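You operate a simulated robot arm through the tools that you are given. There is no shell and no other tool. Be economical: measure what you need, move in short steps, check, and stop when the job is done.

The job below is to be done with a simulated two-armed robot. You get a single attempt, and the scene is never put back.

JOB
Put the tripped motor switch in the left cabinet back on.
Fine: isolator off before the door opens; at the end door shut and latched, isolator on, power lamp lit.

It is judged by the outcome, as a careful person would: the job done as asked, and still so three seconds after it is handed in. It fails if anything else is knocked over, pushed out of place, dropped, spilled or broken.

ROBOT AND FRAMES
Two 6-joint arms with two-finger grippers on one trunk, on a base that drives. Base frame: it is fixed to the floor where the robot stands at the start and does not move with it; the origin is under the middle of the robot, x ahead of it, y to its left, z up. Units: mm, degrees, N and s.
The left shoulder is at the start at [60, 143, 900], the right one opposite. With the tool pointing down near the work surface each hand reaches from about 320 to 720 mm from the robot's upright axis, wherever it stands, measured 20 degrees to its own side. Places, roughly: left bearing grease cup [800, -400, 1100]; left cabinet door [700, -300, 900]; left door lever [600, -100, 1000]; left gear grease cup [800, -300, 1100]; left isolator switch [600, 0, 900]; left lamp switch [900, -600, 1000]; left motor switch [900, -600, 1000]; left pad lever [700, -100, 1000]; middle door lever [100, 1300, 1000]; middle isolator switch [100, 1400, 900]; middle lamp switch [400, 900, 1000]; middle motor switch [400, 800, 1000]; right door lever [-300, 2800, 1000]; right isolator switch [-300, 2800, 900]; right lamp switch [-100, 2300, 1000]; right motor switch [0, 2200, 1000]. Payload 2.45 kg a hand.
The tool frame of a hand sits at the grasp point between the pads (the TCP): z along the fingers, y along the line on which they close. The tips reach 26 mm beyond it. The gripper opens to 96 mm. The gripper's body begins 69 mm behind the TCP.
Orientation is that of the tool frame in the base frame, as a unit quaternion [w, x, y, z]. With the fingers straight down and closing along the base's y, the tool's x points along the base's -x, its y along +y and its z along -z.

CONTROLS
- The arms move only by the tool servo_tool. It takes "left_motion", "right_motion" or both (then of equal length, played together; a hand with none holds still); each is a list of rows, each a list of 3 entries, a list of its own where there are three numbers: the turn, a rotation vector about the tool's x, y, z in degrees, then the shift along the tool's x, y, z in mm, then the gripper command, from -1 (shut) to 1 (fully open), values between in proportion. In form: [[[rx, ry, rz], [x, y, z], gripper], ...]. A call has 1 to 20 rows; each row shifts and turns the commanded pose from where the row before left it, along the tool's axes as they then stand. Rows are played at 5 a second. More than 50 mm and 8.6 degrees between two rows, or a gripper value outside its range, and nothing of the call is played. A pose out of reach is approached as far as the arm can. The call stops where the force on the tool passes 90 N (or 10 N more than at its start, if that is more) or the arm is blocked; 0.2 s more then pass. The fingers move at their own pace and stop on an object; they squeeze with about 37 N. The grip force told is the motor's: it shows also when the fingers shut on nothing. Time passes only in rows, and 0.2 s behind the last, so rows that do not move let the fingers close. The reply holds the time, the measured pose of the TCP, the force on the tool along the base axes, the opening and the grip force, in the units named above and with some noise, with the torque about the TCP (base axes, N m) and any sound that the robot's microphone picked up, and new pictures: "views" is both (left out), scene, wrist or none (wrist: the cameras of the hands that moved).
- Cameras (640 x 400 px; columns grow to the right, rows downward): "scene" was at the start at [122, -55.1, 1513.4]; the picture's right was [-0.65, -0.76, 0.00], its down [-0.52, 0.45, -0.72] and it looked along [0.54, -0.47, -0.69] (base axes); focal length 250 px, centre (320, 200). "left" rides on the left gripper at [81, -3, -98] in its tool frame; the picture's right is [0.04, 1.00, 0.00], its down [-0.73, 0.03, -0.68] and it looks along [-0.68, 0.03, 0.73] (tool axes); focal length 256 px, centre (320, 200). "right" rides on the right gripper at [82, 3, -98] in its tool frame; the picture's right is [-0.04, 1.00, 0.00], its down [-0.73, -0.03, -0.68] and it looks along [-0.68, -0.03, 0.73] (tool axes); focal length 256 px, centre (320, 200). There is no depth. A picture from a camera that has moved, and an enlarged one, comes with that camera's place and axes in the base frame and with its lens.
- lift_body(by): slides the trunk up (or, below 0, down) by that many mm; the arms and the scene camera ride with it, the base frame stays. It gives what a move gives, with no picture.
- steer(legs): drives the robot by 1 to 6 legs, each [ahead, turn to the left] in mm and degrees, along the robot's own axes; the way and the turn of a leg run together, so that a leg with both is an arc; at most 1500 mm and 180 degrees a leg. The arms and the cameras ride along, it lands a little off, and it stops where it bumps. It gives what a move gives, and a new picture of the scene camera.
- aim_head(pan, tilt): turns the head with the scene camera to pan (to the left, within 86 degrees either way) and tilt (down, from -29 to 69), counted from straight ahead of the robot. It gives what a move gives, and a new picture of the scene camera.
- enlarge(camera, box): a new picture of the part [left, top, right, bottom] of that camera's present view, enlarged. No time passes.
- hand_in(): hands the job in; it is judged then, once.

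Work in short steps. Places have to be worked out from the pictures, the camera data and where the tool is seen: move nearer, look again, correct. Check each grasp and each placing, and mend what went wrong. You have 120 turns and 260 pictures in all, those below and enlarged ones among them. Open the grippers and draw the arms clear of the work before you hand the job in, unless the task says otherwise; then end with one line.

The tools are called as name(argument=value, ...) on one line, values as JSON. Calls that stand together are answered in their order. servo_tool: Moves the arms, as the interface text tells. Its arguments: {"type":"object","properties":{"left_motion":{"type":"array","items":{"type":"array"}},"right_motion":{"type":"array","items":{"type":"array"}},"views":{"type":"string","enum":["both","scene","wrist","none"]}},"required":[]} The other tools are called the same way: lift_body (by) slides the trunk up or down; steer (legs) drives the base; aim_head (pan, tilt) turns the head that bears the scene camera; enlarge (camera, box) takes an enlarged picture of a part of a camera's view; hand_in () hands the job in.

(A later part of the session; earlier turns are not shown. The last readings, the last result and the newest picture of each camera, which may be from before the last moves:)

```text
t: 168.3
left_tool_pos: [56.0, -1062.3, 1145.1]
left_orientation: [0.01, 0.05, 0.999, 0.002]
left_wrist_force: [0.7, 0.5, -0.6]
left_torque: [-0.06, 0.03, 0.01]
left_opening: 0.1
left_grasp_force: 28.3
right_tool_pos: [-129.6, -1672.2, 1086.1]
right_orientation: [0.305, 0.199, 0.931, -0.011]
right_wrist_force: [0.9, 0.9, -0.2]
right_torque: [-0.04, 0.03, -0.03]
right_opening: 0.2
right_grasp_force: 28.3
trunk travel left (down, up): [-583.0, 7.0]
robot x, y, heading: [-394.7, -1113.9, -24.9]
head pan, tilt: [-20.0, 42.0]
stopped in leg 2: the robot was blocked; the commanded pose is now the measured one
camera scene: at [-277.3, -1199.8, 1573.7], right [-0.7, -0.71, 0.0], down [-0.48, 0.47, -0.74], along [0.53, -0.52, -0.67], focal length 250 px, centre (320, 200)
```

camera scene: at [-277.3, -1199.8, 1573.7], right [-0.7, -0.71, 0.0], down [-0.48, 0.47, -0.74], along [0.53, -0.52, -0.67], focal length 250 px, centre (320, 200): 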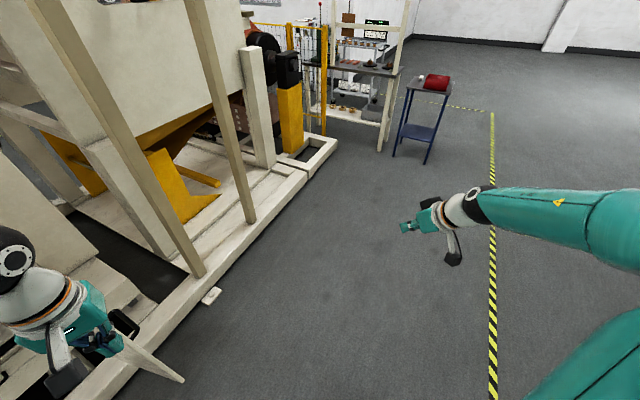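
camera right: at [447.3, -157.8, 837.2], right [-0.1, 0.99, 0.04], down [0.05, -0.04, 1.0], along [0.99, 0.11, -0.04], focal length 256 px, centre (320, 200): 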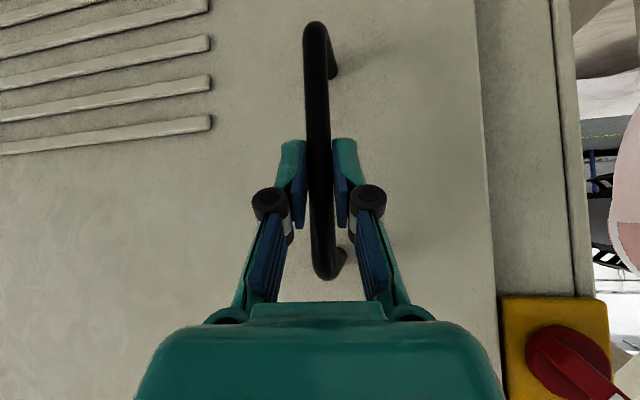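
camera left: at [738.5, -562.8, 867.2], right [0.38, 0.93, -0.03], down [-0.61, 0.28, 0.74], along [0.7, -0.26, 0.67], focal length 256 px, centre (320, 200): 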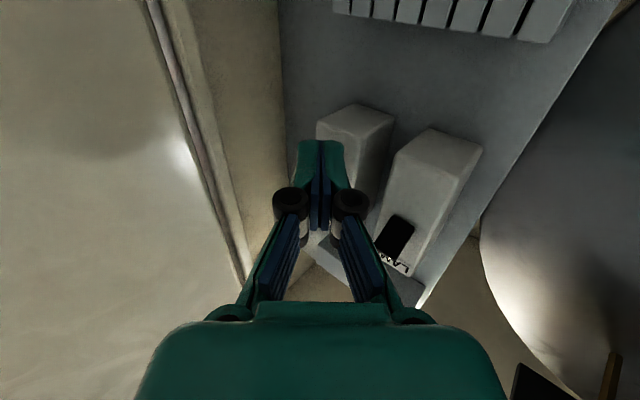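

Blocked again; likely the left arm touches the door. I look left.

aim_head(pan=30, tilt=40)

```text
t: 169.4
left_tool_pos: [55.1, -1063.9, 1145.3]
left_orientation: [0.011, 0.05, 0.999, 0.003]
left_wrist_force: [0.1, 0.2, 0.5]
left_torque: [0.0, 0.0, 0.01]
left_opening: 0.0
left_grasp_force: 28.1
right_tool_pos: [-130.6, -1673.5, 1084.8]
right_orientation: [0.306, 0.199, 0.931, -0.01]
right_wrist_force: [-0.8, -0.7, -0.9]
right_torque: [-0.01, -0.03, 0.03]
right_opening: 0.2
right_grasp_force: 28.4
trunk travel left (down, up): [-583.0, 7.0]
robot x, y, heading: [-390.7, -1117.5, -24.4]
head pan, tilt: [30.0, 40.0]
camera scene: at [-254.4, -1135.6, 1576.7], right [0.09, -1.0, 0.0], down [-0.64, -0.06, -0.77], along [0.76, 0.07, -0.64], focal length 250 px, centre (320, 200)
```

scene: 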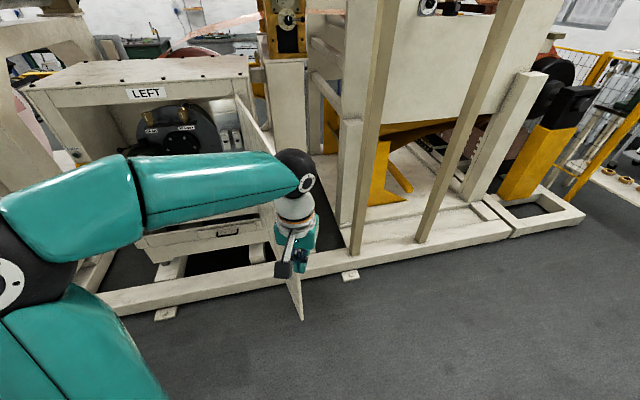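

Nothing obvious touches (wrist is ~150 mm from the door edge). I try turning on.

steer(legs=[[0, 25]])

```text
t: 171.3
left_tool_pos: [-5.9, -879.0, 1145.8]
left_orientation: [0.01, -0.168, 0.986, 0.006]
left_wrist_force: [-0.8, 0.2, 0.8]
left_torque: [0.02, -0.03, 0.03]
left_opening: 0.0
left_grasp_force: 28.5
right_tool_pos: [84.7, -1510.0, 1085.1]
right_orientation: [0.305, -0.009, 0.951, 0.06]
right_wrist_force: [-0.3, -0.3, -0.6]
right_torque: [-0.03, 0.0, 0.03]
right_opening: 0.0
right_grasp_force: 28.7
trunk travel left (down, up): [-583.0, 7.0]
robot x, y, heading: [-388.0, -1127.7, 0.6]
head pan, tilt: [30.0, 40.0]
camera scene: at [-256.1, -1089.0, 1576.7], right [0.51, -0.86, 0.0], down [-0.55, -0.33, -0.77], along [0.66, 0.39, -0.64], focal length 250 px, centre (320, 200)
```

scene: 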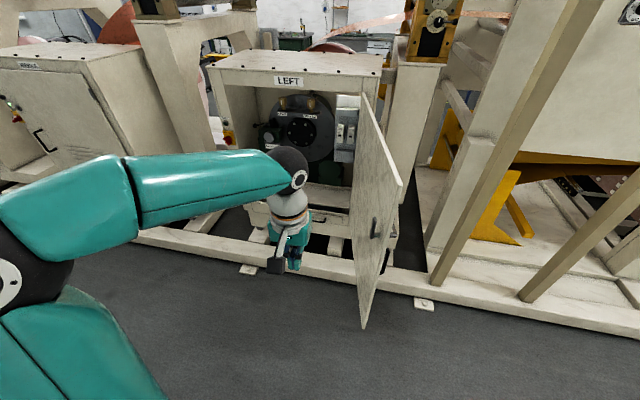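

I'm still on the inner side of the door's line. I drive 130 ahead and turn left 42° so the right hand comes up against the outer face.

steer(legs=[[130, 0], [0, 42]])

```text
t: 174.8
left_tool_pos: [-160.0, -684.2, 1145.9]
left_orientation: [0.008, -0.522, 0.853, 0.008]
left_wrist_force: [-0.7, 0.4, 0.9]
left_torque: [-0.03, -0.01, 0.02]
left_opening: 0.0
left_grasp_force: 28.1
right_tool_pos: [341.7, -1080.5, 1084.0]
right_orientation: [0.263, -0.362, 0.877, 0.175]
right_wrist_force: [0.4, 0.3, 0.0]
right_torque: [0.01, 0.03, 0.05]
right_opening: 0.0
right_grasp_force: 28.7
trunk travel left (down, up): [-583.0, 7.0]
robot x, y, heading: [-247.5, -1150.0, 44.4]
head pan, tilt: [30.0, 40.0]
camera scene: at [-180.7, -1026.4, 1576.7], right [0.96, -0.27, 0.0], down [-0.17, -0.62, -0.77], along [0.21, 0.74, -0.64], focal length 250 px, centre (320, 200)
```

scene: 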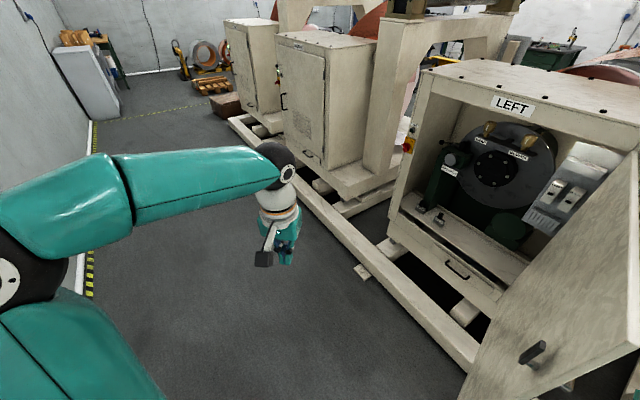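

The right hand is at the outer side now. I turn left 30° to push, with the head ahead.

steer(legs=[[20, 32]])

aim_head(pan=-35, tilt=40)

```text
t: 177.0
left_tool_pos: [-407.6, -691.5, 1146.0]
left_orientation: [-0.005, 0.738, -0.675, -0.01]
left_wrist_force: [0.9, 1.2, 0.3]
left_torque: [0.0, -0.02, -0.01]
left_opening: 0.0
left_grasp_force: 28.6
right_tool_pos: [225.5, -760.5, 1082.2]
right_orientation: [0.205, -0.59, 0.74, 0.248]
right_wrist_force: [0.9, -0.1, 0.2]
right_torque: [0.0, 0.02, 0.01]
right_opening: 0.0
right_grasp_force: 28.6
trunk travel left (down, up): [-583.0, 7.0]
robot x, y, heading: [-224.0, -1134.4, 76.6]
head pan, tilt: [30.0, 40.0]
camera scene: at [-229.6, -994.8, 1576.6], right [0.96, 0.28, 0.0], down [0.18, -0.62, -0.77], along [-0.21, 0.74, -0.64], focal length 250 px, centre (320, 200)
```

scene: 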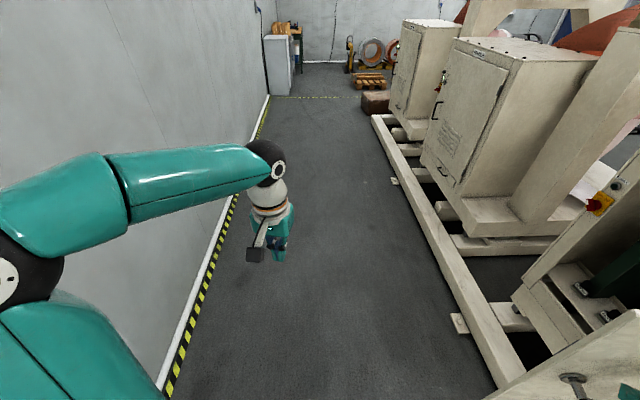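

```text
t: 178.3
left_tool_pos: [-409.9, -691.9, 1147.9]
left_orientation: [-0.005, 0.737, -0.676, -0.011]
left_wrist_force: [-0.4, 0.3, -0.2]
left_torque: [0.02, -0.03, -0.02]
left_opening: 0.0
left_grasp_force: 28.4
right_tool_pos: [227.6, -761.7, 1083.4]
right_orientation: [0.205, -0.591, 0.74, 0.248]
right_wrist_force: [0.3, 0.3, -0.2]
right_torque: [-0.01, 0.01, 0.0]
right_opening: 0.0
right_grasp_force: 28.4
trunk travel left (down, up): [-583.0, 7.0]
robot x, y, heading: [-220.4, -1130.6, 76.4]
head pan, tilt: [-35.0, 40.0]
camera scene: at [-142.1, -1020.8, 1576.7], right [0.66, -0.75, 0.0], down [-0.48, -0.42, -0.77], along [0.58, 0.5, -0.64], focal length 250 px, centre (320, 200)
```

scene: 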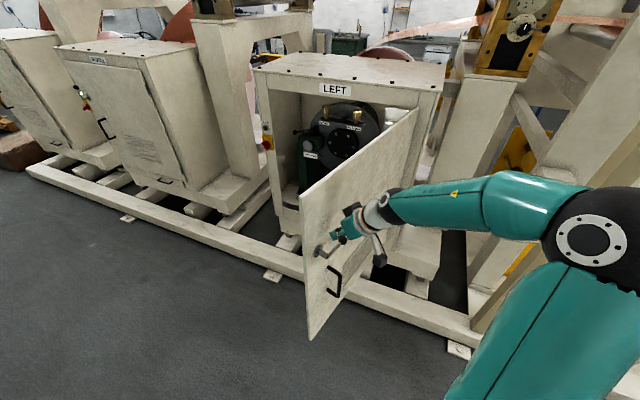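

Works well: the door is at about 65° with the hand on its outer face. I drive ahead to keep pushing.

steer(legs=[[280, -12]])

```text
t: 180.3
left_tool_pos: [-217.1, -390.0, 1146.1]
left_orientation: [0.006, -0.664, 0.748, 0.01]
left_wrist_force: [0.9, 1.1, 0.9]
left_torque: [-0.05, 0.01, 0.02]
left_opening: 0.0
left_grasp_force: 28.4
right_tool_pos: [390.2, -588.7, 1082.3]
right_orientation: [0.229, -0.51, 0.798, 0.225]
right_wrist_force: [1.0, -0.3, 0.4]
right_torque: [0.01, 0.04, 0.04]
right_opening: 0.0
right_grasp_force: 28.2
trunk travel left (down, up): [-583.0, 7.0]
robot x, y, heading: [-129.0, -863.0, 64.2]
head pan, tilt: [-35.0, 40.0]
camera scene: at [-26.5, -766.0, 1576.5], right [0.49, -0.87, 0.0], down [-0.56, -0.32, -0.77], along [0.67, 0.38, -0.64], focal length 250 px, centre (320, 200)
```

scene: 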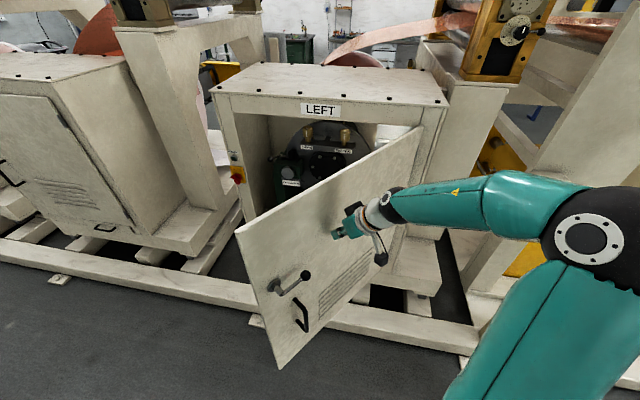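

Good. Continue pushing.

steer(legs=[[230, -14]])

```text
t: 182.1
left_tool_pos: [27.6, -196.3, 1148.2]
left_orientation: [0.007, -0.563, 0.826, 0.008]
left_wrist_force: [1.0, 1.0, -0.5]
left_torque: [-0.04, 0.05, 0.02]
left_opening: 0.0
left_grasp_force: 28.0
right_tool_pos: [566.3, -542.2, 1083.0]
right_orientation: [0.257, -0.404, 0.856, 0.194]
right_wrist_force: [0.6, -0.3, -0.1]
right_torque: [0.02, 0.02, 0.03]
right_opening: 0.1
right_grasp_force: 28.4
trunk travel left (down, up): [-583.0, 7.0]
robot x, y, heading: [-10.9, -669.4, 49.7]
head pan, tilt: [-35.0, 40.0]
camera scene: at [112.3, -603.3, 1576.6], right [0.25, -0.97, 0.0], down [-0.62, -0.16, -0.77], along [0.74, 0.19, -0.64], focal length 250 px, centre (320, 200)
```

scene: 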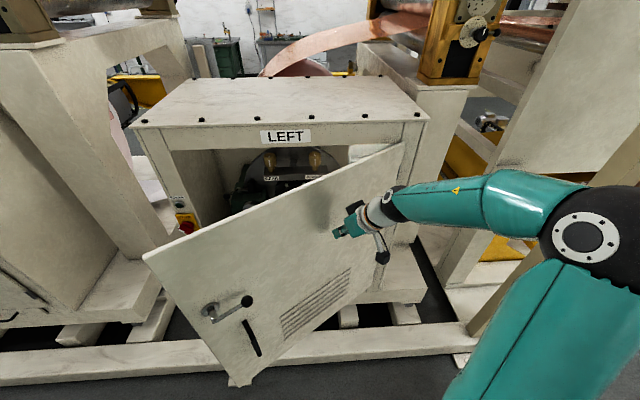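

Now I turn left to push nearer the free edge.

steer(legs=[[80, 22]])

```text
t: 183.7
left_tool_pos: [-113.4, -144.5, 1148.7]
left_orientation: [-0.005, 0.71, -0.704, -0.011]
left_wrist_force: [0.4, 0.0, -0.4]
left_torque: [-0.02, 0.04, -0.03]
left_opening: 0.1
left_grasp_force: 28.8
right_tool_pos: [515.2, -264.4, 1084.1]
right_orientation: [0.215, -0.561, 0.763, 0.241]
right_wrist_force: [0.8, -0.3, 0.6]
right_torque: [0.02, 0.03, -0.01]
right_opening: 0.0
right_grasp_force: 28.9
trunk travel left (down, up): [-583.0, 7.0]
robot x, y, heading: [37.6, -602.1, 71.7]
head pan, tilt: [-35.0, 40.0]
camera scene: at [125.9, -494.2, 1576.6], right [0.6, -0.8, 0.0], down [-0.52, -0.38, -0.77], along [0.61, 0.46, -0.64], focal length 250 px, centre (320, 200)
```

scene: 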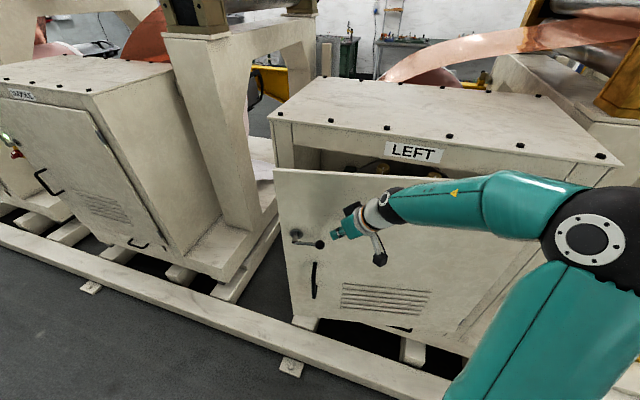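

Door nearly shut (~18°). I arc forward while turning right to push it closed.

steer(legs=[[90, -20]])

```text
t: 185.3
left_tool_pos: [95.6, -38.9, 1148.9]
left_orientation: [0.006, -0.577, 0.817, 0.008]
left_wrist_force: [-0.4, 0.9, -0.3]
left_torque: [-0.01, 0.01, 0.02]
left_opening: 0.0
left_grasp_force: 28.2
right_tool_pos: [646.6, -366.3, 1083.9]
right_orientation: [0.254, -0.419, 0.849, 0.198]
right_wrist_force: [0.1, 0.3, 0.2]
right_torque: [-0.01, -0.06, -0.01]
right_opening: 0.0
right_grasp_force: 28.2
trunk travel left (down, up): [-583.0, 7.0]
robot x, y, heading: [77.0, -511.5, 51.8]
head pan, tilt: [-35.0, 40.0]
camera scene: at [194.9, -443.2, 1576.7], right [0.28, -0.96, 0.0], down [-0.62, -0.18, -0.77], along [0.73, 0.22, -0.64], focal length 250 px, centre (320, 200)
```

scene: 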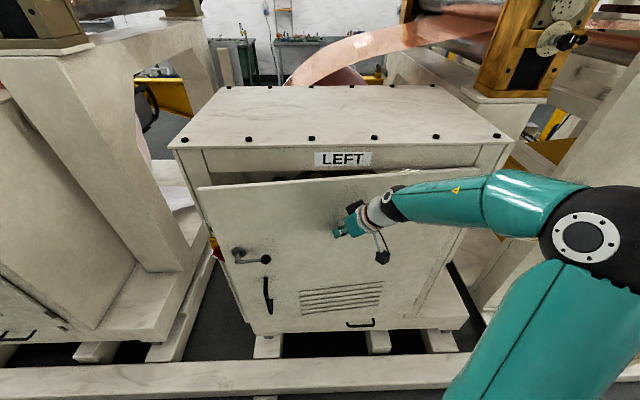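

About 8° left. I move forward and left a little to press it closed nearer the latch side.

steer(legs=[[60, 10]])

```text
t: 186.5
left_tool_pos: [45.1, 7.1, 1148.6]
left_orientation: [0.006, -0.645, 0.764, 0.008]
left_wrist_force: [0.6, -0.2, -0.8]
left_torque: [-0.01, 0.0, -0.01]
left_opening: 0.0
left_grasp_force: 28.3
right_tool_pos: [641.2, -222.2, 1085.2]
right_orientation: [0.233, -0.492, 0.81, 0.219]
right_wrist_force: [-15.9, -8.6, -6.4]
right_torque: [-0.21, 0.3, 0.08]
right_opening: 0.1
right_grasp_force: 28.6
trunk travel left (down, up): [-583.0, 7.0]
robot x, y, heading: [110.8, -471.0, 61.4]
head pan, tilt: [-35.0, 40.0]
camera scene: at [214.4, -377.5, 1576.8], right [0.45, -0.9, 0.0], down [-0.57, -0.29, -0.77], along [0.69, 0.34, -0.64], focal length 250 px, centre (320, 200)
```

scene: 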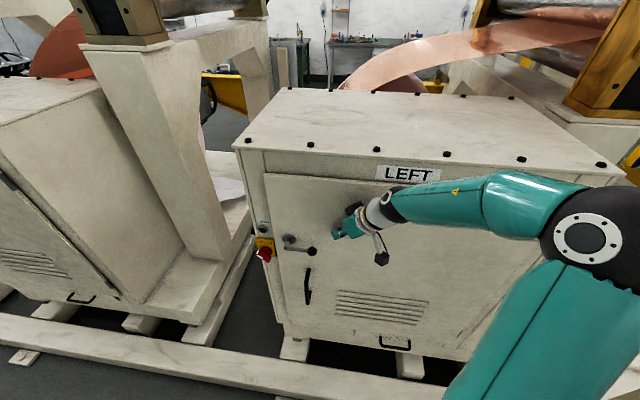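

The door looks shut. The lever's ball is to the lower left of the fingers; I ease the hand off the door and lower the trunk 115 so the fingers come beneath/right of the ball.

servo_tool(right_motion=[[[0, 0, 0], [5, 22, 1], -1], [[0, 0, 0], [0, 0, 0], -1]], views="none")

lift_body(by=-115)

servo_tool(right_motion=[[[0, 0, 0], [0, 0, 0], -1]])

```text
t: 187.1
left_tool_pos: [48.6, 7.5, 1149.6]
left_orientation: [0.006, -0.646, 0.763, 0.01]
left_wrist_force: [0.5, 0.2, -0.7]
left_torque: [0.02, 0.01, 0.02]
left_opening: 0.0
left_grasp_force: 28.7
right_tool_pos: [623.5, -215.3, 1081.3]
right_orientation: [0.233, -0.491, 0.809, 0.224]
right_wrist_force: [0.0, 0.0, 0.3]
right_torque: [0.01, 0.02, 0.02]
right_opening: 0.0
right_grasp_force: 28.3
trunk travel left (down, up): [-583.0, 7.0]
robot x, y, heading: [114.8, -467.4, 61.7]
head pan, tilt: [-35.0, 40.0]
```

```text
t: 188.5
left_tool_pos: [46.3, 7.1, 1034.9]
left_orientation: [0.007, -0.645, 0.764, 0.01]
left_wrist_force: [-0.1, 0.6, 0.6]
left_torque: [0.0, 0.0, -0.02]
left_opening: 0.0
left_grasp_force: 28.9
right_tool_pos: [622.2, -214.7, 966.1]
right_orientation: [0.233, -0.491, 0.809, 0.224]
right_wrist_force: [0.6, -0.3, -0.1]
right_torque: [0.0, 0.01, -0.03]
right_opening: 0.2
right_grasp_force: 28.7
trunk travel left (down, up): [-468.0, 122.0]
robot x, y, heading: [109.2, -466.7, 61.4]
head pan, tilt: [-35.0, 40.0]
```

```text
t: 188.9
left_tool_pos: [46.5, 7.8, 1033.7]
left_orientation: [0.006, -0.645, 0.764, 0.009]
left_wrist_force: [0.4, 0.4, 0.9]
left_torque: [0.02, -0.03, 0.02]
left_opening: 0.0
left_grasp_force: 28.3
right_tool_pos: [623.0, -215.2, 967.3]
right_orientation: [0.233, -0.492, 0.808, 0.225]
right_wrist_force: [-0.9, 0.2, 0.3]
right_torque: [0.01, -0.01, 0.01]
right_opening: 0.1
right_grasp_force: 28.6
trunk travel left (down, up): [-468.0, 122.0]
robot x, y, heading: [110.9, -464.6, 61.8]
head pan, tilt: [-35.0, 40.0]
camera scene: at [216.6, -376.2, 1461.7], right [0.45, -0.9, 0.0], down [-0.58, -0.29, -0.77], along [0.69, 0.34, -0.64], focal length 250 px, centre (320, 200)
camera right: at [572.3, -328.6, 996.7], right [-0.88, 0.44, 0.16], down [0.22, 0.09, 0.97], along [0.41, 0.89, -0.18], focal length 256 px, centre (320, 200)
```

scene: 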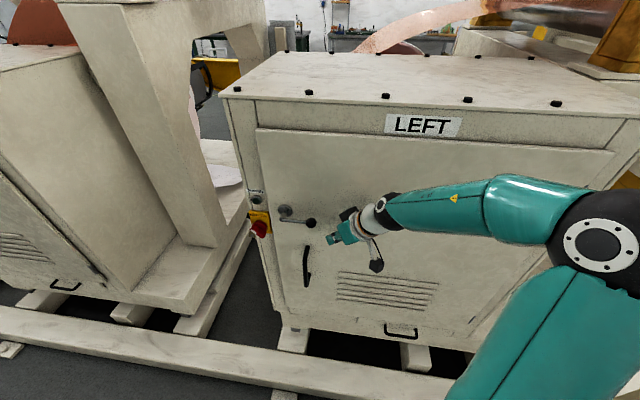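
right: 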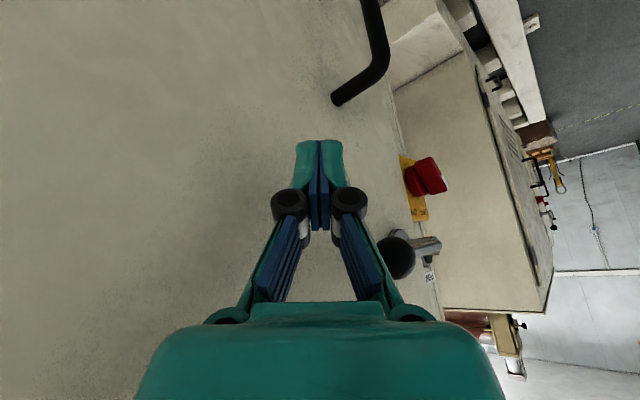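

The ball is at ≈[604,-161,1010], up-left of the fingers, rod to its left. I move to contact and push it up and to the left along its arc, first half.

servo_tool(right_motion=[[[0, 0, 0], [-16.5, 16.7, -1.3], -1], [[0, 0, 0], [-16.5, 16.7, -1.3], -1], [[0, 0, 0], [-9, 2.5, -10], -1], [[0, 0, 0], [-10, 4.5, -9], -1], [[0, 0, 0], [-11, 5.5, -7.5], -1], [[0, 0, 0], [-11.5, 6.5, -6.2], -1], [[0, 0, 0], [0, 0, 0], -1]])

```text
t: 190.5
left_tool_pos: [46.9, 6.6, 1033.6]
left_orientation: [0.007, -0.646, 0.763, 0.01]
left_wrist_force: [-0.5, -0.2, 0.1]
left_torque: [-0.01, 0.03, 0.02]
left_opening: 0.0
left_grasp_force: 28.3
right_tool_pos: [633.8, -214.8, 984.5]
right_orientation: [0.234, -0.491, 0.807, 0.231]
right_wrist_force: [0.6, 0.3, 0.1]
right_torque: [-0.01, -0.03, 0.02]
right_opening: 0.1
right_grasp_force: 28.5
right hand out of reach, approached as far as the arm can: row 1, 2, 3, 4, 5, 6
trunk travel left (down, up): [-468.0, 122.0]
robot x, y, heading: [114.2, -469.2, 61.5]
head pan, tilt: [-35.0, 40.0]
camera scene: at [216.6, -376.3, 1461.7], right [0.45, -0.9, 0.0], down [-0.58, -0.29, -0.77], along [0.69, 0.34, -0.64], focal length 250 px, centre (320, 200)
camera right: at [584.5, -328.6, 1014.4], right [-0.88, 0.44, 0.17], down [0.22, 0.08, 0.97], along [0.41, 0.9, -0.17], focal length 256 px, centre (320, 200)
```

scene: 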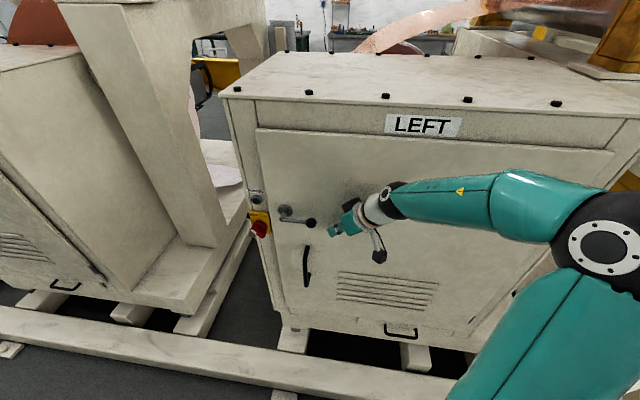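
right: 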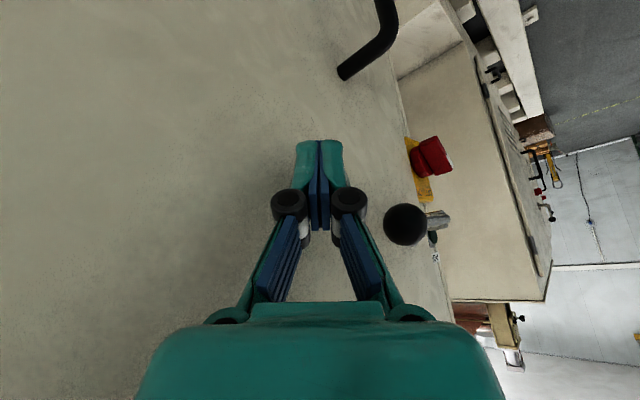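

The right arm is at its limit sideways, so I use the base and trunk instead: lower 17, turn left slightly to come under the ball.

lift_body(by=-17)

steer(legs=[[-10, 4.5]])

servo_tool(right_motion=[[[0, 0, 0], [0, 0, 0], -1]], views="wrist")

```text
t: 191.2
left_tool_pos: [46.7, 8.0, 1017.2]
left_orientation: [0.006, -0.646, 0.764, 0.01]
left_wrist_force: [0.8, 0.2, 0.7]
left_torque: [0.02, 0.01, -0.01]
left_opening: 0.0
left_grasp_force: 28.5
right_tool_pos: [634.5, -214.9, 968.2]
right_orientation: [0.234, -0.493, 0.805, 0.232]
right_wrist_force: [-0.6, 0.4, 0.5]
right_torque: [-0.02, 0.01, -0.01]
right_opening: 0.0
right_grasp_force: 28.0
trunk travel left (down, up): [-451.0, 139.0]
robot x, y, heading: [115.0, -467.6, 61.5]
head pan, tilt: [-35.0, 40.0]
```

```text
t: 192.1
left_tool_pos: [5.1, -10.5, 1018.3]
left_orientation: [0.007, -0.675, 0.738, 0.01]
left_wrist_force: [0.9, 0.5, 0.5]
left_torque: [0.0, -0.01, -0.02]
left_opening: 0.1
left_grasp_force: 28.8
right_tool_pos: [607.6, -184.9, 968.6]
right_orientation: [0.226, -0.524, 0.785, 0.242]
right_wrist_force: [-0.1, 0.5, -1.0]
right_torque: [0.02, 0.03, -0.01]
right_opening: 0.0
right_grasp_force: 28.8
trunk travel left (down, up): [-451.0, 139.0]
robot x, y, heading: [105.7, -478.3, 65.7]
head pan, tilt: [-35.0, 40.0]
camera scene: at [206.5, -379.1, 1444.8], right [0.51, -0.86, 0.0], down [-0.55, -0.33, -0.77], along [0.66, 0.39, -0.64], focal length 250 px, centre (320, 200)
```

scene: 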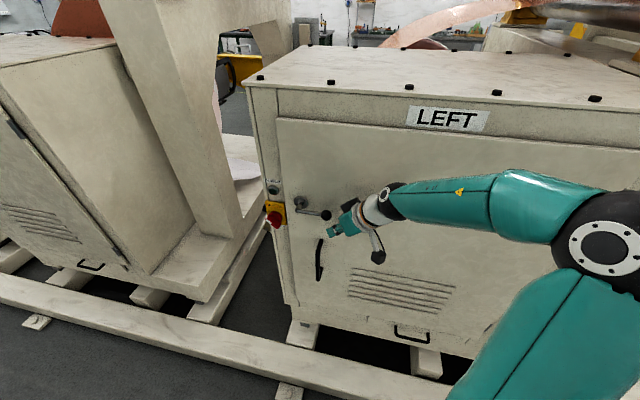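

```text
t: 192.5
left_tool_pos: [5.1, -8.6, 1018.1]
left_orientation: [0.006, -0.675, 0.738, 0.01]
left_wrist_force: [0.0, 0.3, 0.2]
left_torque: [-0.01, 0.0, -0.01]
left_opening: 0.4
left_grasp_force: 28.2
right_tool_pos: [607.7, -182.9, 968.6]
right_orientation: [0.225, -0.524, 0.785, 0.242]
right_wrist_force: [0.0, 0.0, -0.3]
right_torque: [0.0, 0.02, -0.02]
right_opening: 0.0
right_grasp_force: 28.4
trunk travel left (down, up): [-451.0, 139.0]
robot x, y, heading: [113.8, -480.2, 65.9]
head pan, tilt: [-35.0, 40.0]
camera right: at [567.9, -300.7, 997.4], right [-0.92, 0.36, 0.17], down [0.22, 0.1, 0.97], along [0.34, 0.93, -0.17], focal length 256 px, centre (320, 200)
```

right: 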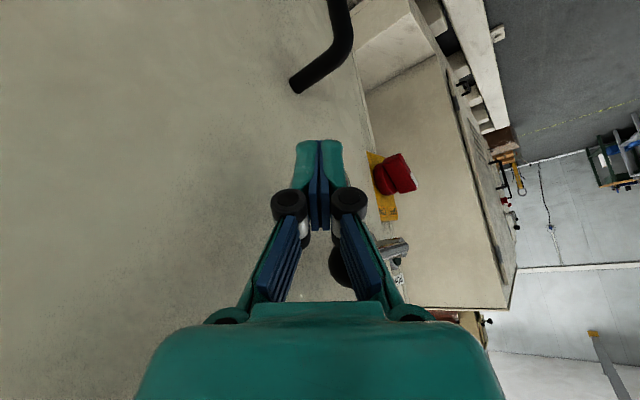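

Aligned just right of/below the ball. I raise the trunk 70 to push it upward.

lift_body(by=70)

servo_tool(right_motion=[[[0, 0, 0], [0, 0, 0], -1]], views="both")

```text
t: 193.6
left_tool_pos: [4.5, -7.7, 1088.3]
left_orientation: [0.005, -0.675, 0.737, 0.009]
left_wrist_force: [-0.3, 0.9, 0.5]
left_torque: [0.01, -0.02, 0.02]
left_opening: 0.0
left_grasp_force: 28.5
right_tool_pos: [609.3, -181.9, 1039.4]
right_orientation: [0.226, -0.523, 0.786, 0.241]
right_wrist_force: [0.0, -0.4, 0.6]
right_torque: [0.05, -0.02, 0.01]
right_opening: 0.1
right_grasp_force: 29.0
trunk travel left (down, up): [-521.0, 69.0]
robot x, y, heading: [110.6, -476.5, 66.0]
head pan, tilt: [-35.0, 40.0]
```

```text
t: 194.0
left_tool_pos: [4.8, -8.2, 1086.7]
left_orientation: [0.006, -0.675, 0.737, 0.01]
left_wrist_force: [0.1, -1.0, 0.4]
left_torque: [-0.01, -0.01, -0.04]
left_opening: 0.1
left_grasp_force: 28.0
right_tool_pos: [608.5, -182.1, 1039.0]
right_orientation: [0.226, -0.523, 0.785, 0.241]
right_wrist_force: [0.1, -0.1, 0.2]
right_torque: [-0.02, -0.02, 0.0]
right_opening: 0.0
right_grasp_force: 28.4
trunk travel left (down, up): [-521.0, 69.0]
robot x, y, heading: [108.0, -474.5, 66.3]
head pan, tilt: [-35.0, 40.0]
camera scene: at [207.2, -377.9, 1514.7], right [0.52, -0.86, 0.0], down [-0.55, -0.33, -0.77], along [0.66, 0.39, -0.64], focal length 250 px, centre (320, 200)
camera right: at [567.8, -300.3, 1067.5], right [-0.92, 0.36, 0.17], down [0.22, 0.1, 0.97], along [0.34, 0.93, -0.17], focal length 256 px, centre (320, 200)
```

scene: 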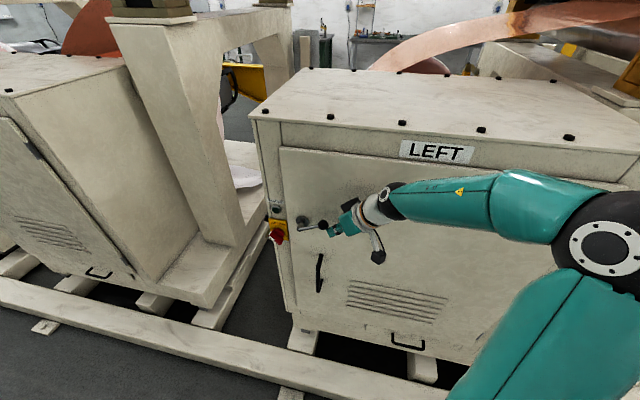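
right: 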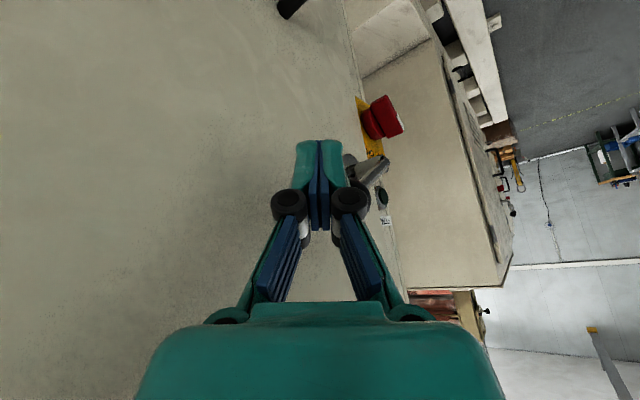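

I enlarge to see the lever state.

enlarge(camera="scene", box=[250, 170, 400, 270])

```text
4.00 times, centred on (325, 220) of scene
camera zoom: at [207.2, -377.9, 1514.7], right [0.52, -0.86, 0.0], down [-0.55, -0.33, -0.77], along [0.66, 0.39, -0.64], focal length 999 px, centre (300, 120)
```

zoom: 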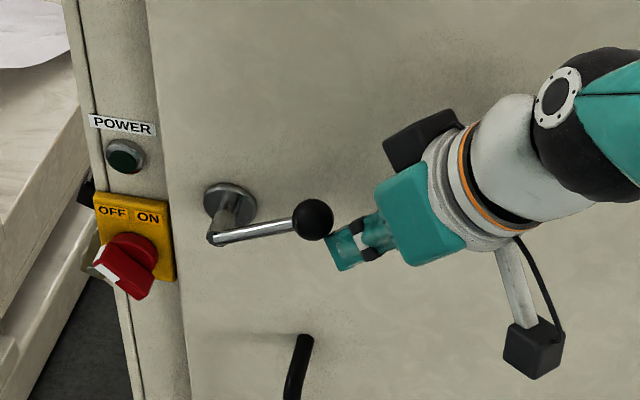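

The rod now slopes upward – the lever has been raised ~30°. I continue by turning left 5° to push the ball left/up.

steer(legs=[[0, 5]])

enlarge(camera="scene", box=[230, 150, 430, 280])

```text
t: 194.9
left_tool_pos: [-35.4, -18.6, 1087.8]
left_orientation: [-0.006, 0.707, -0.707, -0.01]
left_wrist_force: [-0.4, -0.9, -0.3]
left_torque: [-0.03, 0.01, -0.01]
left_opening: 0.3
left_grasp_force: 29.1
right_tool_pos: [580.6, -140.1, 1039.0]
right_orientation: [0.215, -0.558, 0.761, 0.253]
right_wrist_force: [-0.3, 0.1, -0.4]
right_torque: [0.01, 0.0, 0.02]
right_opening: 0.0
right_grasp_force: 28.7
trunk travel left (down, up): [-521.0, 69.0]
robot x, y, heading: [112.2, -474.4, 70.7]
head pan, tilt: [-35.0, 40.0]
camera scene: at [199.8, -370.7, 1514.7], right [0.59, -0.81, 0.0], down [-0.52, -0.38, -0.77], along [0.62, 0.45, -0.64], focal length 250 px, centre (320, 200)
```

scene: 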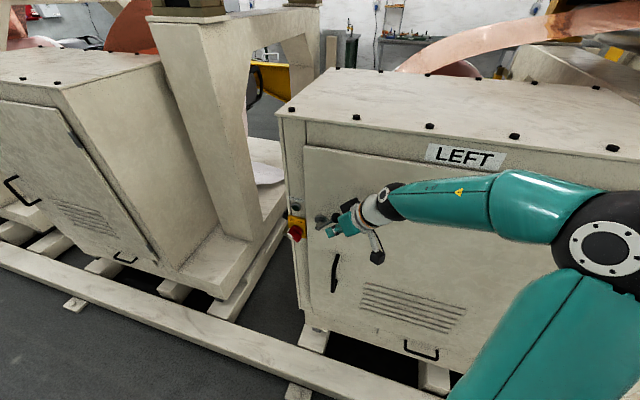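

```text
3.08 times, centred on (330, 215) of scene
camera zoom: at [199.8, -370.7, 1514.7], right [0.59, -0.81, 0.0], down [-0.52, -0.38, -0.77], along [0.62, 0.45, -0.64], focal length 769 px, centre (289, 154)
```

zoom: 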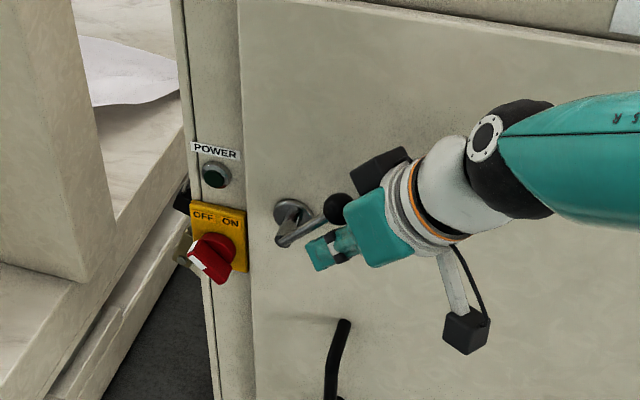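

Lever is at ~50°. I lift 25 and turn 3° further with a small step ahead.

lift_body(by=25)

steer(legs=[[14, 3]])

enlarge(camera="scene", box=[230, 150, 430, 280])

```text
t: 195.6
left_tool_pos: [-35.1, -20.0, 1113.7]
left_orientation: [-0.005, 0.708, -0.707, -0.011]
left_wrist_force: [0.0, 0.3, -0.3]
left_torque: [0.03, 0.01, -0.01]
left_opening: 0.2
left_grasp_force: 28.5
right_tool_pos: [581.3, -140.1, 1064.6]
right_orientation: [0.217, -0.557, 0.761, 0.251]
right_wrist_force: [-2.3, -2.4, -0.8]
right_torque: [-0.02, 0.01, 0.04]
right_opening: 0.0
right_grasp_force: 28.7
trunk travel left (down, up): [-546.0, 44.0]
robot x, y, heading: [110.0, -476.4, 70.9]
head pan, tilt: [-35.0, 40.0]
```

```text
t: 196.4
left_tool_pos: [-56.4, -14.6, 1112.8]
left_orientation: [-0.006, 0.726, -0.687, -0.01]
left_wrist_force: [-0.4, 0.5, -0.4]
left_torque: [-0.01, -0.01, 0.0]
left_opening: 0.1
left_grasp_force: 28.3
right_tool_pos: [564.6, -101.9, 1063.0]
right_orientation: [0.206, -0.579, 0.745, 0.258]
right_wrist_force: [-8.9, 2.8, -2.2]
right_torque: [0.01, 0.1, 0.16]
right_opening: 0.0
right_grasp_force: 28.6
trunk travel left (down, up): [-546.0, 44.0]
robot x, y, heading: [117.8, -460.2, 73.9]
head pan, tilt: [-35.0, 40.0]
camera scene: at [196.9, -352.0, 1539.6], right [0.63, -0.78, 0.0], down [-0.5, -0.4, -0.77], along [0.6, 0.48, -0.64], focal length 250 px, centre (320, 200)
```

scene: 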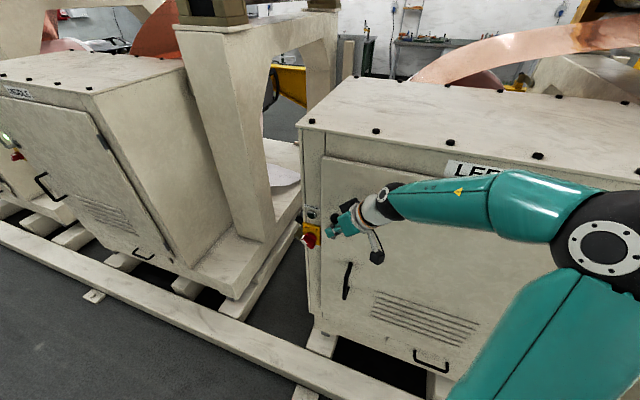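

```text
3.08 times, centred on (330, 215) of scene
camera zoom: at [196.9, -352.0, 1539.6], right [0.63, -0.78, 0.0], down [-0.5, -0.4, -0.77], along [0.6, 0.48, -0.64], focal length 769 px, centre (289, 154)
```

zoom: 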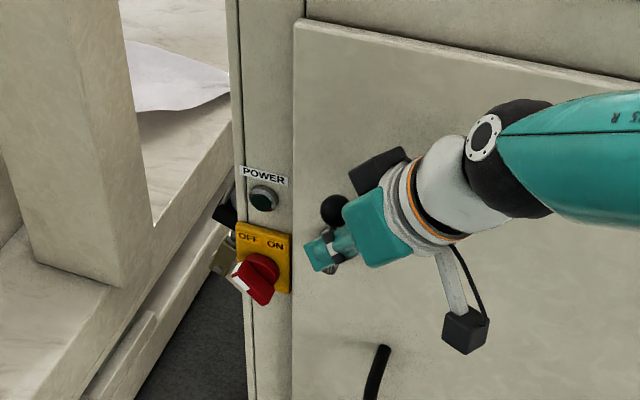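

Nearly vertical. One more small left push to the stop.

steer(legs=[[12, 2.5]])

enlarge(camera="scene", box=[260, 160, 420, 270])

```text
t: 197.2
left_tool_pos: [-72.9, -11.7, 1112.8]
left_orientation: [-0.005, 0.741, -0.672, -0.01]
left_wrist_force: [0.3, 0.8, -0.1]
left_torque: [0.01, -0.01, 0.01]
left_opening: 0.0
left_grasp_force: 28.3
right_tool_pos: [550.2, -71.4, 1064.1]
right_orientation: [0.2, -0.595, 0.733, 0.263]
right_wrist_force: [-10.9, -5.2, -1.6]
right_torque: [0.17, -0.2, -0.36]
right_opening: 0.0
right_grasp_force: 28.2
trunk travel left (down, up): [-546.0, 44.0]
robot x, y, heading: [119.2, -453.1, 76.3]
head pan, tilt: [-35.0, 40.0]
camera scene: at [194.8, -337.6, 1539.8], right [0.66, -0.75, 0.0], down [-0.48, -0.42, -0.77], along [0.58, 0.51, -0.64], focal length 250 px, centre (320, 200)
```

scene: 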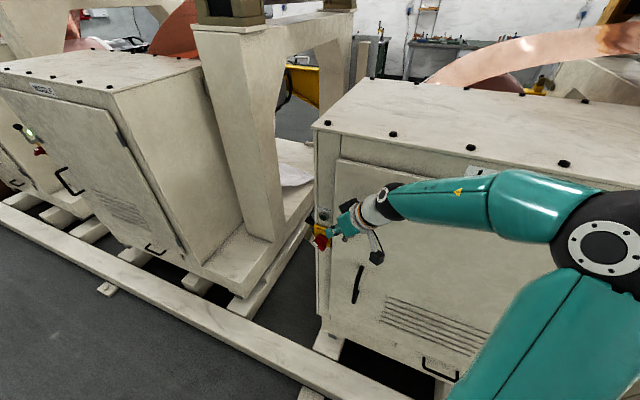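

```text
3.64 times, centred on (340, 215) of scene
camera zoom: at [194.8, -337.6, 1539.8], right [0.66, -0.75, 0.0], down [-0.48, -0.42, -0.77], along [0.58, 0.51, -0.64], focal length 908 px, centre (247, 146)
```

zoom: 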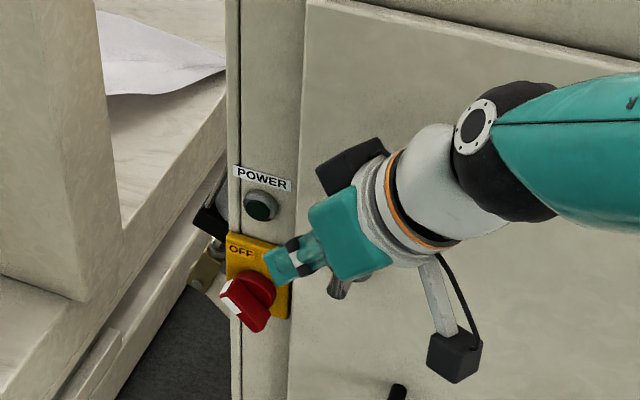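

The finger has slid onto the ball's front; I back the hand off the door and look at the lever.

servo_tool(right_motion=[[[0, 0, 0], [12.5, 26.5, -5], -1], [[0, 0, 0], [12.5, 26.5, -5], -1], [[0, 0, 0], [12.5, 26.5, -5], -1], [[0, 0, 0], [0, 0, 0], -1]], views="none")

steer(legs=[[-80, 0]])

enlarge(camera="scene", box=[260, 130, 440, 280])

```text
t: 198.2
left_tool_pos: [-70.8, -8.7, 1113.4]
left_orientation: [-0.004, 0.741, -0.672, -0.01]
left_wrist_force: [0.8, -0.1, 1.0]
left_torque: [-0.01, 0.0, 0.03]
left_opening: 0.0
left_grasp_force: 29.0
right_tool_pos: [484.1, -110.9, 1042.9]
right_orientation: [0.2, -0.595, 0.731, 0.268]
right_wrist_force: [-0.6, -0.6, -0.3]
right_torque: [0.0, 0.01, -0.01]
right_opening: 0.1
right_grasp_force: 29.0
right hand out of reach, approached as far as the arm can: row 1, 2, 3
trunk travel left (down, up): [-546.0, 44.0]
robot x, y, heading: [122.3, -452.3, 76.3]
head pan, tilt: [-35.0, 40.0]
```

```text
t: 199.3
left_tool_pos: [-92.0, -92.9, 1114.0]
left_orientation: [-0.005, 0.742, -0.67, -0.011]
left_wrist_force: [-0.5, 0.2, -0.1]
left_torque: [0.09, -0.04, 0.01]
left_opening: 0.2
left_grasp_force: 28.6
right_tool_pos: [463.2, -191.4, 1043.1]
right_orientation: [0.2, -0.595, 0.731, 0.268]
right_wrist_force: [-0.6, -0.6, -0.1]
right_torque: [0.02, -0.05, -0.01]
right_opening: 0.0
right_grasp_force: 28.6
trunk travel left (down, up): [-546.0, 44.0]
robot x, y, heading: [96.4, -530.7, 76.6]
head pan, tilt: [-35.0, 40.0]
camera scene: at [176.8, -418.7, 1539.9], right [0.66, -0.75, 0.0], down [-0.48, -0.42, -0.77], along [0.57, 0.51, -0.64], focal length 250 px, centre (320, 200)
```

scene: 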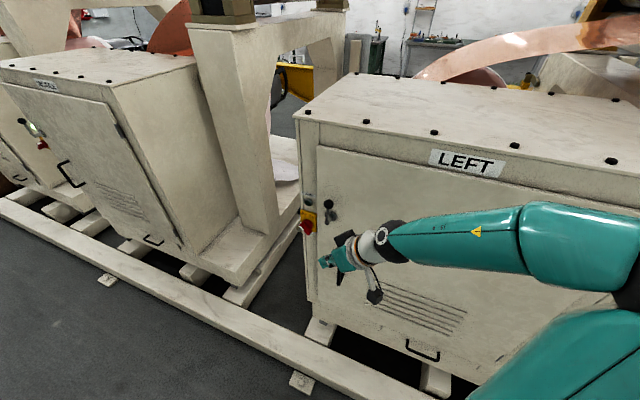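

```text
2.67 times, centred on (350, 205) of scene
camera zoom: at [176.8, -418.7, 1539.9], right [0.66, -0.75, 0.0], down [-0.48, -0.42, -0.77], along [0.57, 0.51, -0.64], focal length 666 px, centre (240, 187)
```

zoom: 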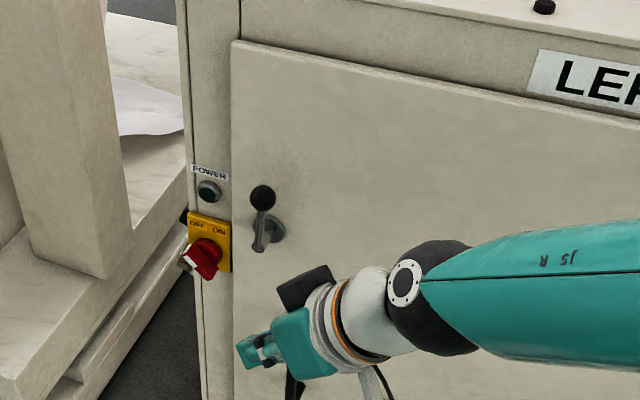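

The lever is about 5° short of vertical. I raise 32, come back to the ball's right side and nudge it left once more.

lift_body(by=32)

steer(legs=[[158, -16.4], [24, 3]])

enlarge(camera="scene", box=[240, 120, 420, 270])

```text
t: 200.1
left_tool_pos: [-93.1, -90.3, 1146.7]
left_orientation: [-0.004, 0.742, -0.671, -0.011]
left_wrist_force: [-0.8, -0.2, 0.7]
left_torque: [0.01, -0.01, 0.01]
left_opening: 0.2
left_grasp_force: 28.1
right_tool_pos: [464.0, -189.4, 1074.7]
right_orientation: [0.199, -0.596, 0.73, 0.268]
right_wrist_force: [0.5, 0.4, 0.3]
right_torque: [0.0, -0.02, 0.01]
right_opening: 0.0
right_grasp_force: 28.3
trunk travel left (down, up): [-578.0, 12.0]
robot x, y, heading: [99.6, -534.3, 76.6]
head pan, tilt: [-35.0, 40.0]
```

```text
t: 201.6
left_tool_pos: [76.1, 78.2, 1147.8]
left_orientation: [0.006, -0.646, 0.763, 0.01]
left_wrist_force: [0.1, -0.8, -0.8]
left_torque: [0.03, 0.01, -0.01]
left_opening: 0.0
left_grasp_force: 28.5
right_tool_pos: [586.6, -164.5, 1075.2]
right_orientation: [0.232, -0.495, 0.802, 0.241]
right_wrist_force: [0.0, -0.4, -0.5]
right_torque: [0.04, 0.0, 0.0]
right_opening: 0.0
right_grasp_force: 28.5
trunk travel left (down, up): [-578.0, 12.0]
robot x, y, heading: [140.6, -392.5, 61.0]
head pan, tilt: [-35.0, 40.0]
stopped in leg 1: the robot was blocked; the commanded pose is now the measured one
camera scene: at [242.6, -303.6, 1571.9], right [0.44, -0.9, 0.0], down [-0.58, -0.28, -0.77], along [0.69, 0.34, -0.64], focal length 250 px, centre (320, 200)
```

scene: 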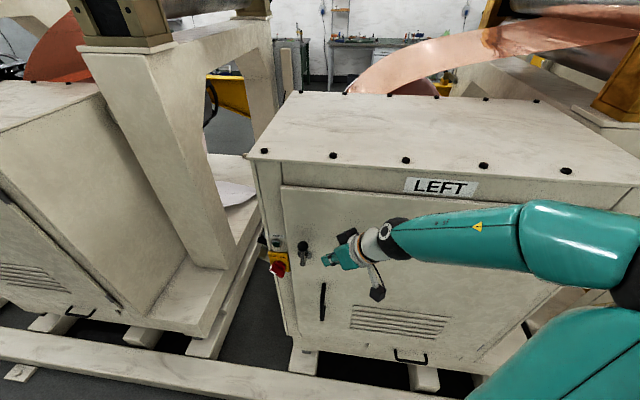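

```text
2.67 times, centred on (330, 195) of scene
camera zoom: at [242.6, -303.6, 1571.9], right [0.44, -0.9, 0.0], down [-0.58, -0.28, -0.77], along [0.69, 0.34, -0.64], focal length 666 px, centre (293, 213)
```

zoom: 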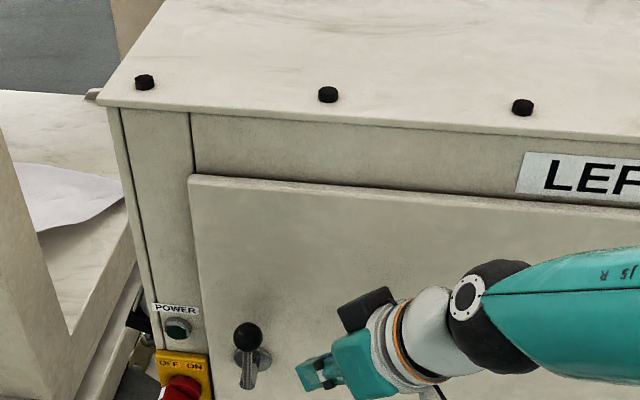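

The hand is right of the ball but slightly too far out. I push it 22 mm toward the door with the arm and then turn left 5°.

servo_tool(right_motion=[[[0, 0, 0], [-7, -8.5, 3.5], -1], [[0, 0, 0], [-7, -8.5, 3.5], -1], [[0, 0, 0], [0, 0, 0], -1]], views="none")

steer(legs=[[0, 5.5]])

enlarge(camera="scene", box=[250, 150, 430, 300])

```text
t: 202.4
left_tool_pos: [76.5, 80.1, 1147.7]
left_orientation: [0.005, -0.646, 0.763, 0.009]
left_wrist_force: [-0.1, 0.5, 0.5]
left_torque: [-0.02, 0.0, 0.0]
left_opening: 0.0
left_grasp_force: 28.6
right_tool_pos: [609.4, -155.4, 1075.8]
right_orientation: [0.232, -0.494, 0.803, 0.239]
right_wrist_force: [-0.3, -0.3, 0.4]
right_torque: [-0.01, 0.0, 0.01]
right_opening: 0.0
right_grasp_force: 28.2
trunk travel left (down, up): [-578.0, 12.0]
robot x, y, heading: [135.9, -393.0, 60.8]
head pan, tilt: [-35.0, 40.0]
```

```text
t: 203.4
left_tool_pos: [33.7, 67.9, 1149.1]
left_orientation: [0.008, -0.682, 0.731, 0.012]
left_wrist_force: [1.1, -0.8, 1.4]
left_torque: [-0.01, 0.03, 0.0]
left_opening: 0.0
left_grasp_force: 27.7
right_tool_pos: [585.7, -116.5, 1076.5]
right_orientation: [0.221, -0.532, 0.778, 0.251]
right_wrist_force: [14.4, -36.0, 1.2]
right_torque: [-0.29, -0.13, -0.25]
right_opening: 0.0
right_grasp_force: 28.3
trunk travel left (down, up): [-578.0, 12.0]
robot x, y, heading: [139.1, -390.7, 66.3]
head pan, tilt: [-35.0, 40.0]
camera scene: at [237.8, -299.2, 1572.0], right [0.52, -0.85, 0.0], down [-0.55, -0.33, -0.77], along [0.65, 0.4, -0.64], focal length 250 px, centre (320, 200)
```

scene: 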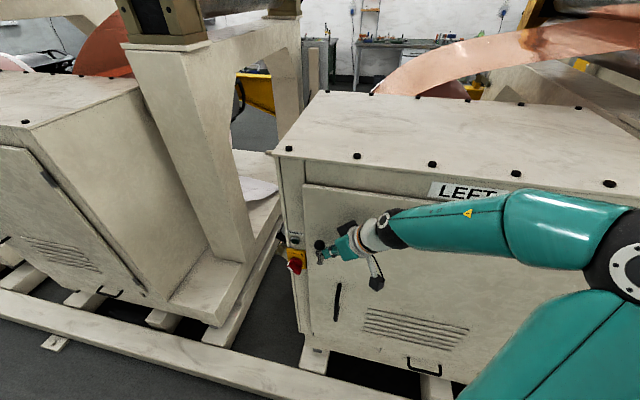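

```text
2.67 times, centred on (340, 225) of scene
camera zoom: at [237.8, -299.2, 1572.0], right [0.52, -0.85, 0.0], down [-0.55, -0.33, -0.77], along [0.65, 0.4, -0.64], focal length 666 px, centre (267, 133)
```

zoom: 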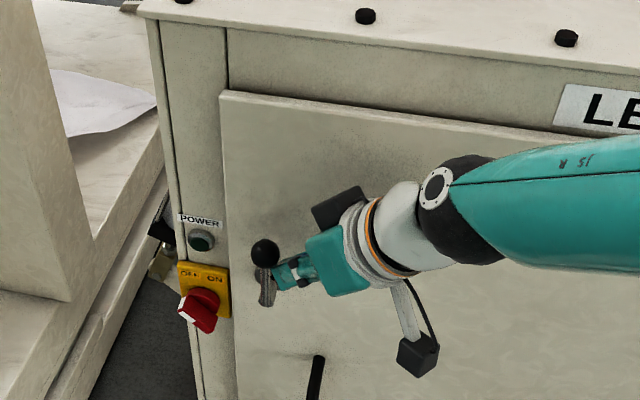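

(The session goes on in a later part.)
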